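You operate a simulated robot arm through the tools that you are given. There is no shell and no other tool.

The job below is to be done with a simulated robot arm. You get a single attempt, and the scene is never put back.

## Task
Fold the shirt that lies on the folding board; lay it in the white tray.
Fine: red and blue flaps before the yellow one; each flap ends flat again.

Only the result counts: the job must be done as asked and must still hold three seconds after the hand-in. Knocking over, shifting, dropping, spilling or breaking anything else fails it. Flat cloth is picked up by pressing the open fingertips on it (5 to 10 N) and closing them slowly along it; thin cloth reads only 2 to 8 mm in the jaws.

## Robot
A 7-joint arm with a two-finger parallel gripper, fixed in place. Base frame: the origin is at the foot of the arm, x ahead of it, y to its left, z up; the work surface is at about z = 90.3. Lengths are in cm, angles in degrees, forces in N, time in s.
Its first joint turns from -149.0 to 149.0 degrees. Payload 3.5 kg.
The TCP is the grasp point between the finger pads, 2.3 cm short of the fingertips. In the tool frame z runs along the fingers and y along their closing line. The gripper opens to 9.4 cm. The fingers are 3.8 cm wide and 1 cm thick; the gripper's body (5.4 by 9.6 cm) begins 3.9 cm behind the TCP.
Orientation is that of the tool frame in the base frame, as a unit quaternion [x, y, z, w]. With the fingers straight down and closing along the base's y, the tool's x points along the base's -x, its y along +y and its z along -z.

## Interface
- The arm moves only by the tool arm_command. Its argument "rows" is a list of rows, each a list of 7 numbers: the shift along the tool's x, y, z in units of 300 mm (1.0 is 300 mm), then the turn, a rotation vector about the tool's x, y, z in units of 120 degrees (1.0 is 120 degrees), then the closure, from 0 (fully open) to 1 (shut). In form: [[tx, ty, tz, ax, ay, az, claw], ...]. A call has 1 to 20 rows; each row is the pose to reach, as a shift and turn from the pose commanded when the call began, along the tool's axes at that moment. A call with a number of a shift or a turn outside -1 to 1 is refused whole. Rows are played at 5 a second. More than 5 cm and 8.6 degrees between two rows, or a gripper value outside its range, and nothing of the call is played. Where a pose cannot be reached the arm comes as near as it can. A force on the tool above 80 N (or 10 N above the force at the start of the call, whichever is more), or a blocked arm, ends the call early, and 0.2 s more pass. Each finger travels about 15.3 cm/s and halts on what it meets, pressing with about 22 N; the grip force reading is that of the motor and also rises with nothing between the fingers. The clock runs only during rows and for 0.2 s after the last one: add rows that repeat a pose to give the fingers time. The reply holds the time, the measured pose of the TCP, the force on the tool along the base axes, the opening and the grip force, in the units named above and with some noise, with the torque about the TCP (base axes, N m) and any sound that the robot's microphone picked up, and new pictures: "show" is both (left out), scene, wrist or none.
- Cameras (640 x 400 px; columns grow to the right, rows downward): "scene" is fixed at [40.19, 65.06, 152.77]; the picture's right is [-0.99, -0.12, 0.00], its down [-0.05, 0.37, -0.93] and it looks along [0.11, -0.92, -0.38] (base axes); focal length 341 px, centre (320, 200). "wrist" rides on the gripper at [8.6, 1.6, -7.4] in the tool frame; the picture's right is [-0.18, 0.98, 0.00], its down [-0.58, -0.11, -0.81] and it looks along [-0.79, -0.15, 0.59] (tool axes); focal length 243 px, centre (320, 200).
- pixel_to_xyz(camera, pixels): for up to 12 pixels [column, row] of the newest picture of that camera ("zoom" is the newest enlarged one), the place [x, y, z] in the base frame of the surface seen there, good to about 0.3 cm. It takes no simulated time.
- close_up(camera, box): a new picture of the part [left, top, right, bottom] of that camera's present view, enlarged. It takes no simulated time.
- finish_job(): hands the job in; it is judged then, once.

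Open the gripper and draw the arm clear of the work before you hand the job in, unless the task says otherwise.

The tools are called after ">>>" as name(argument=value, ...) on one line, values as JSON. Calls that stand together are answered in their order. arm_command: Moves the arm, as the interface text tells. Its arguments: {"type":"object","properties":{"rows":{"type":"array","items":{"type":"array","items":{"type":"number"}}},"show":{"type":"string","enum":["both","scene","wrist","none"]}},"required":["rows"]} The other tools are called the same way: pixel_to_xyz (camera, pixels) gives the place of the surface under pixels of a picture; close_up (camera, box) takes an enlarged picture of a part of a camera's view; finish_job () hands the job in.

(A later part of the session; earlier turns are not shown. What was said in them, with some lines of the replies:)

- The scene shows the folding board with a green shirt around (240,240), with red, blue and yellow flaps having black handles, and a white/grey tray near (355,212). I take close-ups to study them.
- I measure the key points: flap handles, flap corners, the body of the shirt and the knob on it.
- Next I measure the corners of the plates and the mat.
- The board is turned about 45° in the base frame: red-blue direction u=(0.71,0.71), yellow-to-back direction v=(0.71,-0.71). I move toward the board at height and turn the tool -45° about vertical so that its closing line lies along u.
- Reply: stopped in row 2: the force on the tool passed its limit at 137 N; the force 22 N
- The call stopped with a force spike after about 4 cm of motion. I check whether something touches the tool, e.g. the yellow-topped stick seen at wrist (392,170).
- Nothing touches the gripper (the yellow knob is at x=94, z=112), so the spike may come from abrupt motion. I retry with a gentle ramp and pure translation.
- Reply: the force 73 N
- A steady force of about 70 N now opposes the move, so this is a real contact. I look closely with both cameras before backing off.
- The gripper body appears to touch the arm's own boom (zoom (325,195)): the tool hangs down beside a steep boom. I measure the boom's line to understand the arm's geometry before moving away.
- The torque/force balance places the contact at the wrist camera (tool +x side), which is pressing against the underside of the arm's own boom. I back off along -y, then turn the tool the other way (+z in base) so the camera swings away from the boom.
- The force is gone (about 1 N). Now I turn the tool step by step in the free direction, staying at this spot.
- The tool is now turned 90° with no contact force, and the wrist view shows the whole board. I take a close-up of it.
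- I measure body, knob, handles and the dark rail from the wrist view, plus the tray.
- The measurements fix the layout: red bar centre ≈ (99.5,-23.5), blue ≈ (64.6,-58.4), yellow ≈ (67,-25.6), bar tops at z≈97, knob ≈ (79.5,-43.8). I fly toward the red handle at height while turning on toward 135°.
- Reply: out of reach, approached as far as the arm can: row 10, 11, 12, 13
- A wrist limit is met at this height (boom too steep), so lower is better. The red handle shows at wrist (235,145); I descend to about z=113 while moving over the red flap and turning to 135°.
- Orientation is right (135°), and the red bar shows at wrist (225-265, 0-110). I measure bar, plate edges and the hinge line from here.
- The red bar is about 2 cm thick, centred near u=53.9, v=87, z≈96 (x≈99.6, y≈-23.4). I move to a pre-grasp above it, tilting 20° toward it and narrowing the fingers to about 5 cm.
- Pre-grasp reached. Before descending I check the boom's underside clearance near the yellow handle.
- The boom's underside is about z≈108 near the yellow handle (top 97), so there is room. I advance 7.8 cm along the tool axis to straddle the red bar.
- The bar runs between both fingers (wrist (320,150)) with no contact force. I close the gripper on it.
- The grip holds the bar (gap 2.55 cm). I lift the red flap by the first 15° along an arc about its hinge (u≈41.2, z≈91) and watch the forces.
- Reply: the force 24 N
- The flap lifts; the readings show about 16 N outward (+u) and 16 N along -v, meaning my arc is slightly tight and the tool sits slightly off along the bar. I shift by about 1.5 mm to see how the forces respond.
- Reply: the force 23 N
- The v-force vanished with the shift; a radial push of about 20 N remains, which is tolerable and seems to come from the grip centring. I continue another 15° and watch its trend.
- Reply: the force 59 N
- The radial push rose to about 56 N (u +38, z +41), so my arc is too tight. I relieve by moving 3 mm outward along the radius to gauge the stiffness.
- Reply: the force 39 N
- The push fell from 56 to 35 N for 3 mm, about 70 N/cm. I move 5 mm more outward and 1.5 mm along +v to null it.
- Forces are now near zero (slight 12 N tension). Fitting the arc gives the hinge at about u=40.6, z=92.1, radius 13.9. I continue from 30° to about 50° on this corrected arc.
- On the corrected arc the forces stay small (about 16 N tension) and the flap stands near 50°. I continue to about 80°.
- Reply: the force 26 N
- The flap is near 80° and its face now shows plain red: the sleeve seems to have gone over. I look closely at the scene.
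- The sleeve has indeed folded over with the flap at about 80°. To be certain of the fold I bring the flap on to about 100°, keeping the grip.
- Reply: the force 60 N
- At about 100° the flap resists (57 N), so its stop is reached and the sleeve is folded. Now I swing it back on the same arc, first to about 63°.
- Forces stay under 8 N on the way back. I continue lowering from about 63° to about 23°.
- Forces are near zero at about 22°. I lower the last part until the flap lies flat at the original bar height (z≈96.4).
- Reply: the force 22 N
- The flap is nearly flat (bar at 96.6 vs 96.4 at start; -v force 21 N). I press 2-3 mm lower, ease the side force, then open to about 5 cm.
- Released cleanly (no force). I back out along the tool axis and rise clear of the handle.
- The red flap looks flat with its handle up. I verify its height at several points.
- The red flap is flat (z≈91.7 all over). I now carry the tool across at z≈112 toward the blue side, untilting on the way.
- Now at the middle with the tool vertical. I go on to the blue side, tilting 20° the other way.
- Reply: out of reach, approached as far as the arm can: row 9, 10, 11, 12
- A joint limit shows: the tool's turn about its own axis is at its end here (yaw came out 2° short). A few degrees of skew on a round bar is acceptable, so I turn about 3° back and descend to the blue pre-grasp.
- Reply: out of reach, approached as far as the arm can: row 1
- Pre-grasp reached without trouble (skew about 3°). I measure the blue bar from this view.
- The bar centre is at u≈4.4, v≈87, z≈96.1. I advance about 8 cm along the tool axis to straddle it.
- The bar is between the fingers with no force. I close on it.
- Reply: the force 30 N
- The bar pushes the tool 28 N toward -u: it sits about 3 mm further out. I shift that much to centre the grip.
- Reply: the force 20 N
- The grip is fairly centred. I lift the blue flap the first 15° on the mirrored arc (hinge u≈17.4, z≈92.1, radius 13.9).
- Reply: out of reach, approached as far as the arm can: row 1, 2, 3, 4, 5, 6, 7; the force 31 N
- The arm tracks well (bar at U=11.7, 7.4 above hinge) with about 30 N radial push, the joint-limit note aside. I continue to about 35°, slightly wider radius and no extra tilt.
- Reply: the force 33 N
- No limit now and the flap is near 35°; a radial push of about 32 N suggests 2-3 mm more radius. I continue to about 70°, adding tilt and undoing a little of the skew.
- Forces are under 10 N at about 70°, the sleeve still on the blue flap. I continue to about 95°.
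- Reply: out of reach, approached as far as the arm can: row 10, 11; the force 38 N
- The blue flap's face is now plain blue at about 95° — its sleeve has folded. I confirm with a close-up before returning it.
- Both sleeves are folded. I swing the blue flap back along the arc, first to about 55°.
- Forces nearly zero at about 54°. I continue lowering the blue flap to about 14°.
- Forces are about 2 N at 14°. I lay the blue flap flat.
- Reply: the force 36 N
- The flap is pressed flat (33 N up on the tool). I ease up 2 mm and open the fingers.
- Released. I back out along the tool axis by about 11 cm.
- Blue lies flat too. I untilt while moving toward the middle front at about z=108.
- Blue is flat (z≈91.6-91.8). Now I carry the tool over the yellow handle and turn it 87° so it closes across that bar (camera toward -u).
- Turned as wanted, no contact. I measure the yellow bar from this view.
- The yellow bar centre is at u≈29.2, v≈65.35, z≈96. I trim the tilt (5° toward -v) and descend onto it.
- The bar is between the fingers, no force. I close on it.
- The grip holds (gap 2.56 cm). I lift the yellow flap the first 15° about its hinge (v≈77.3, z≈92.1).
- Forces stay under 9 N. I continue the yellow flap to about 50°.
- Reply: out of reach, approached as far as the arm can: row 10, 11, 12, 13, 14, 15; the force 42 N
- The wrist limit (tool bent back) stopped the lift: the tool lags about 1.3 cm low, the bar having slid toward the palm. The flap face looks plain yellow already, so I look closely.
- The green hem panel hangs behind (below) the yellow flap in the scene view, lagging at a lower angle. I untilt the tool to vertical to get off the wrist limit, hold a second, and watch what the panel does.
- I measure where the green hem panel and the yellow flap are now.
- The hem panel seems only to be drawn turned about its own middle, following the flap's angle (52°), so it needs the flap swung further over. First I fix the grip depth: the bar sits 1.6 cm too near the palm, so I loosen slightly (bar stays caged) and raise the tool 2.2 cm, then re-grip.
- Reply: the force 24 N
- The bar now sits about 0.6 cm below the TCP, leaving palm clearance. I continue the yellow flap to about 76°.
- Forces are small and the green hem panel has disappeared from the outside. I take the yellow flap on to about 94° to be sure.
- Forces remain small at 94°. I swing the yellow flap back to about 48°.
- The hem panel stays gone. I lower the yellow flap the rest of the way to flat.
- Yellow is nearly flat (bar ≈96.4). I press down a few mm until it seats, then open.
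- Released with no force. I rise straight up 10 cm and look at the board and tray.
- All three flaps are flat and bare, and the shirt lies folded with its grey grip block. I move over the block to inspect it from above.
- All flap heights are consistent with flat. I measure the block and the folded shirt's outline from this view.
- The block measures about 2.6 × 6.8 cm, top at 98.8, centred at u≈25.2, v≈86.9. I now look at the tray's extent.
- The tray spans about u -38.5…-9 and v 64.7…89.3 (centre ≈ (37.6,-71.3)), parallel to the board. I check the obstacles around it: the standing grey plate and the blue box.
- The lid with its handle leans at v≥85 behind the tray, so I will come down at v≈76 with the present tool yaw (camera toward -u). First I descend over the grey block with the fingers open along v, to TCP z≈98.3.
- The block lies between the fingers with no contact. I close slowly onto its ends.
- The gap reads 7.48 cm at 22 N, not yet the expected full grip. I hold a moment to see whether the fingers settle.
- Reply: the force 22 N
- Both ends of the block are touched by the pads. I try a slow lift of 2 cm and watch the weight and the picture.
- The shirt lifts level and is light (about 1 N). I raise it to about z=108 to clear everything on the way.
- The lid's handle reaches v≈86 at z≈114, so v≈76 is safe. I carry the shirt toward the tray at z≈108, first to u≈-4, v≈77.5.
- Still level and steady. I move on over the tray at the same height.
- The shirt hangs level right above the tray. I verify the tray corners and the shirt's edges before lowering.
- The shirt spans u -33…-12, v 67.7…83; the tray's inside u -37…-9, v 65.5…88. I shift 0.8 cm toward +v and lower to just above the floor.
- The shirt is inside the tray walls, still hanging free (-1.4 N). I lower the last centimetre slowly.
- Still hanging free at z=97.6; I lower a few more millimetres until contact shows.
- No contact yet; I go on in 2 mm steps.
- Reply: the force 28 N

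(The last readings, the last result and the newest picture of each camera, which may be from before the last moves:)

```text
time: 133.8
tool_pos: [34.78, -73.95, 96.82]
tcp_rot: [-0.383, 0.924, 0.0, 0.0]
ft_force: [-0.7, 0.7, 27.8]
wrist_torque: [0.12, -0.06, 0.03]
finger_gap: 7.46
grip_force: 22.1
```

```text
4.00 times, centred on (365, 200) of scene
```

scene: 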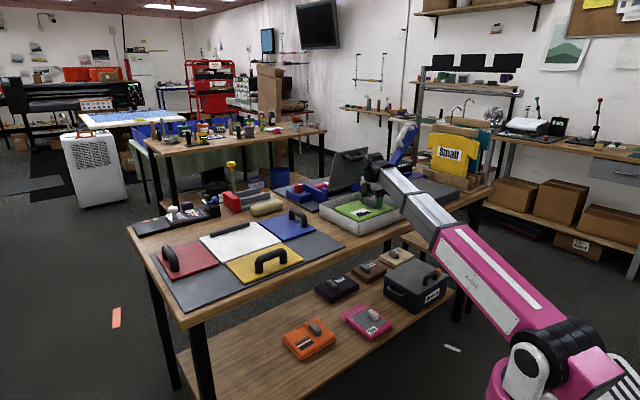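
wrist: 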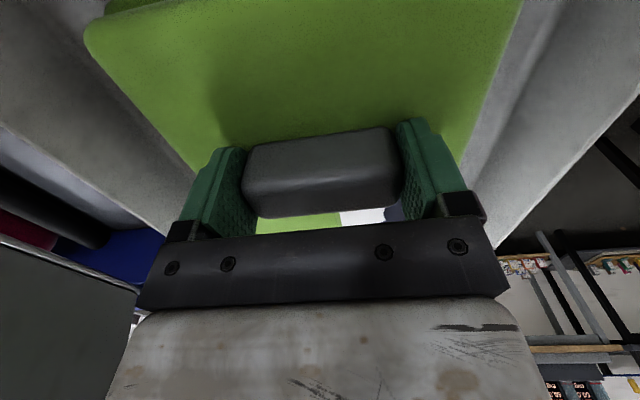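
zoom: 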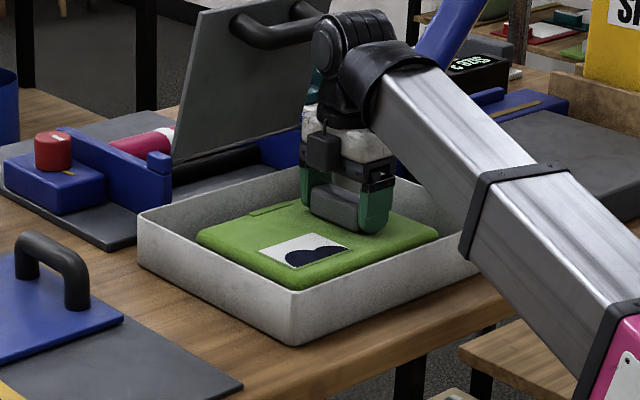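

Contact: the shirt rests on the tray floor (28 N). I ease up 2-3 mm and open the fingers.

>>> arm_command(rows=[[0, 0, -0.005, 0, 0, 0, 1], [0, 0, -0.008, 0, 0, 0, 1], [0, 0, -0.008, 0, 0, 0, 0.18], [0, 0, -0.008, 0, 0, 0, 0.1], [0, 0, -0.008, 0, 0, 0, 0.04], [0, 0, -0.008, 0, 0, 0, 0], [0, 0, -0.008, 0, 0, 0, 0]], show="wrist")

```text
time: 135.4
tool_pos: [34.77, -73.88, 97.16]
tcp_rot: [-0.383, 0.924, 0.0, 0.0]
ft_force: [0.0, -0.1, 0.4]
wrist_torque: [0.02, -0.03, 0.02]
finger_gap: 9.39
grip_force: 0.1
```

wrist: 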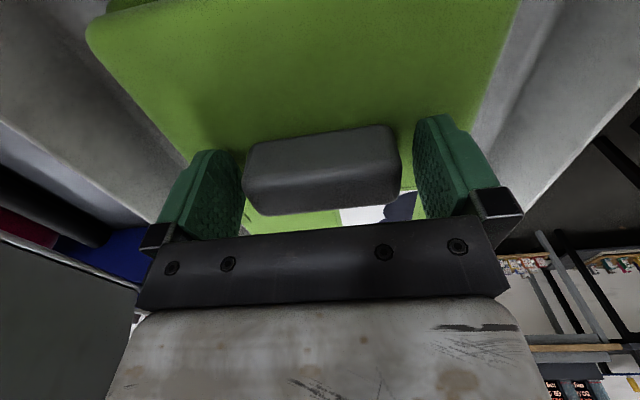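

The block is free of both fingers. I rise straight up about 11 cm.

>>> arm_command(rows=[[0, 0, -0.015, 0, 0, 0, 0], [0, 0, -0.05, 0, 0, 0, 0], [0, 0, -0.1, 0, 0, 0, 0], [0, 0, -0.16, 0, 0, 0, 0], [0, 0, -0.22, 0, 0, 0, 0], [0, 0, -0.28, 0, 0, 0, 0], [0, 0, -0.33, 0, 0, 0, 0], [0, 0, -0.36, 0, 0, 0, 0], [0, 0, -0.37, 0, 0, 0, 0], [0, 0, -0.37, 0, 0, 0, 0]], show="both")

>>> close_up(camera="scene", box=[300, 140, 440, 250])

```text
time: 137.6
tool_pos: [34.8, -73.87, 108.4]
tcp_rot: [-0.384, 0.923, 0.002, -0.001]
ft_force: [-0.1, 0.0, 0.2]
wrist_torque: [0.01, 0.0, -0.01]
finger_gap: 9.39
grip_force: 0.0
```

scene: 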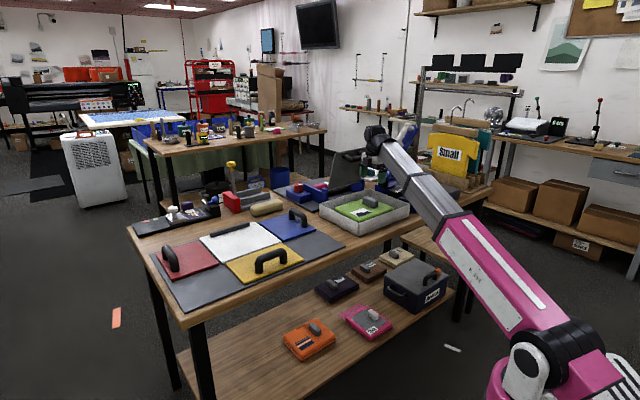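
wrist: 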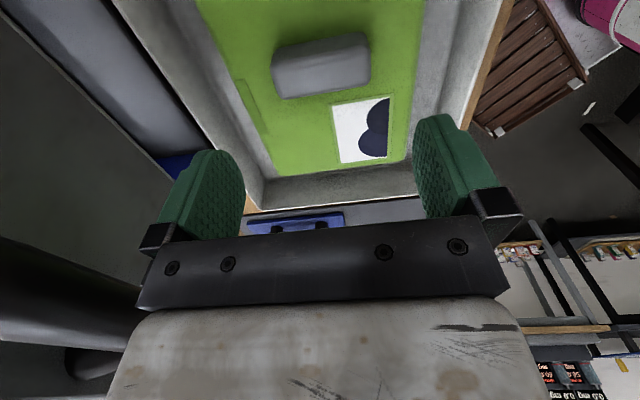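

```text
3.64 times, centred on (370, 195) of scene
```

zoom: 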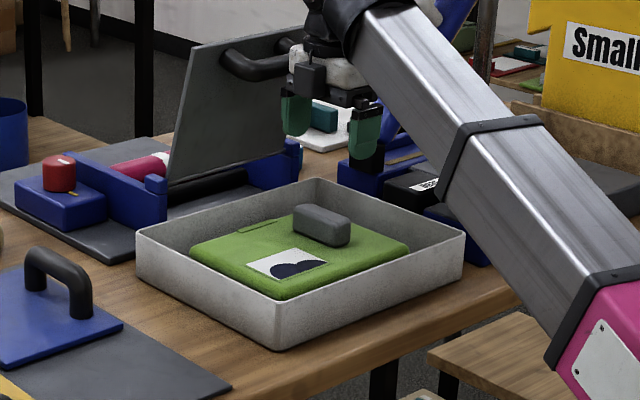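

The folded shirt lies flat inside the tray. I draw the arm away sideways (+u), clear of tray and lid, then upward.

>>> arm_command(rows=[[-0.01, 0, 0, 0, 0, 0, 0], [-0.05, 0, 0, 0, 0, 0, 0], [-0.12, 0, 0, 0, 0, 0, 0], [-0.21, 0, -0.005, 0, 0, 0, 0], [-0.31, 0, -0.01, 0, 0, 0, 0], [-0.41, 0, -0.02, 0, 0, 0, 0], [-0.51, 0, -0.03, 0, 0, 0, 0], [-0.61, 0, -0.04, 0, 0, 0, 0], [-0.71, 0, -0.05, 0, 0, 0, 0], [-0.8, 0, -0.06, 0, 0, 0, 0], [-0.87, 0, -0.07, 0, 0, 0, 0], [-0.9, 0, -0.075, 0, 0, 0, 0], [-0.9, 0, -0.075, 0, 0, 0, 0]], show="both")

>>> close_up(camera="scene", box=[130, 130, 450, 330])

```text
time: 140.4
tool_pos: [53.79, -54.84, 110.54]
tcp_rot: [-0.384, 0.924, 0.001, -0.001]
ft_force: [-0.7, 0.7, -0.5]
wrist_torque: [-0.02, 0.02, 0.0]
finger_gap: 9.4
grip_force: 0.0
```

scene: 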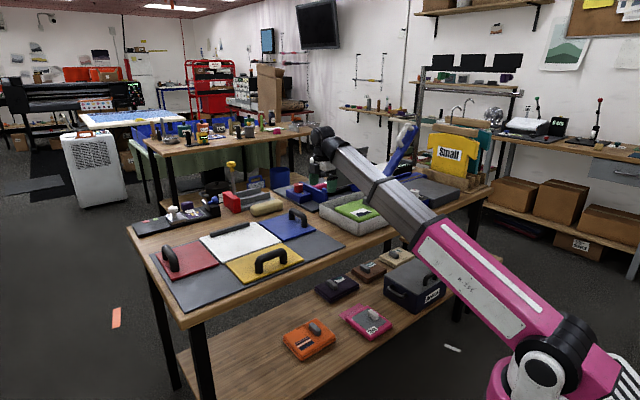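
wrist: 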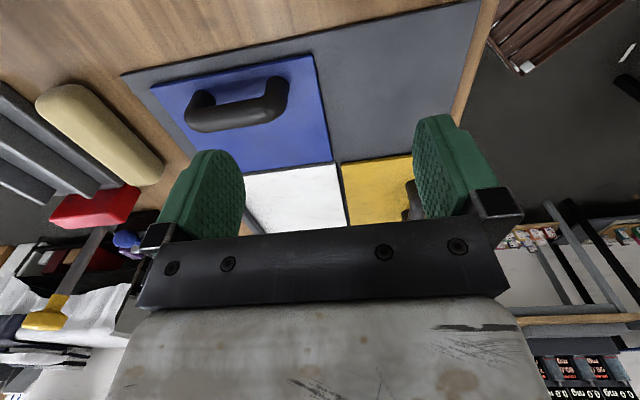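

```text
2.00 times, centred on (290, 230) of scene
```

zoom: 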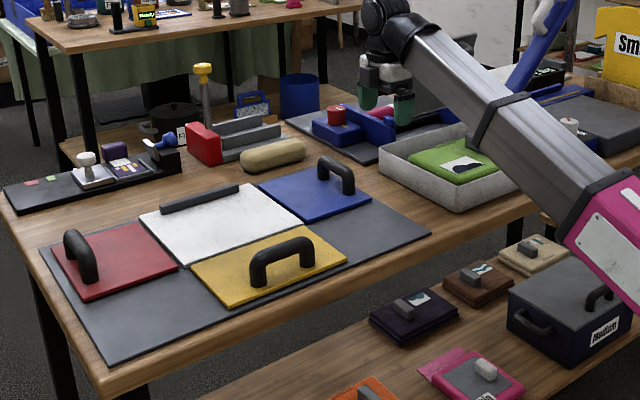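

All three flaps lie flat, the shirt rests folded in the tray, the gripper is open and the arm is clear of the work with no forces. I hand the job in.

>>> finish_job()

```text
The job is handed in.
```

The shirt is folded and lies flat inside the white tray, and the job is handed in; I have no verdict back yet.

- **Fold order:** I swung the red flap first, then blue, then yellow. Red went to about 100°, the other two to about 94–95°.
- **How the folds showed:** Each sleeve, and then the hem, disappeared from its flap during the swing. All three flaps came back bare.
- **Flaps:** All three measured flat again afterwards, level within a few millimetres.
- **Shirt:** I lifted it by the grey block on top, and it stayed level on the way. After I let go it sat clear of the tray walls on every side.
- **Unplanned contact:** At the start the wrist camera pressed against the arm's own boom, peaking at 137 N. I backed off and turned the tool the other way. Nothing else on the table was touched or moved as far as I could see.

The gripper is open and the arm is drawn clear of the board and tray.
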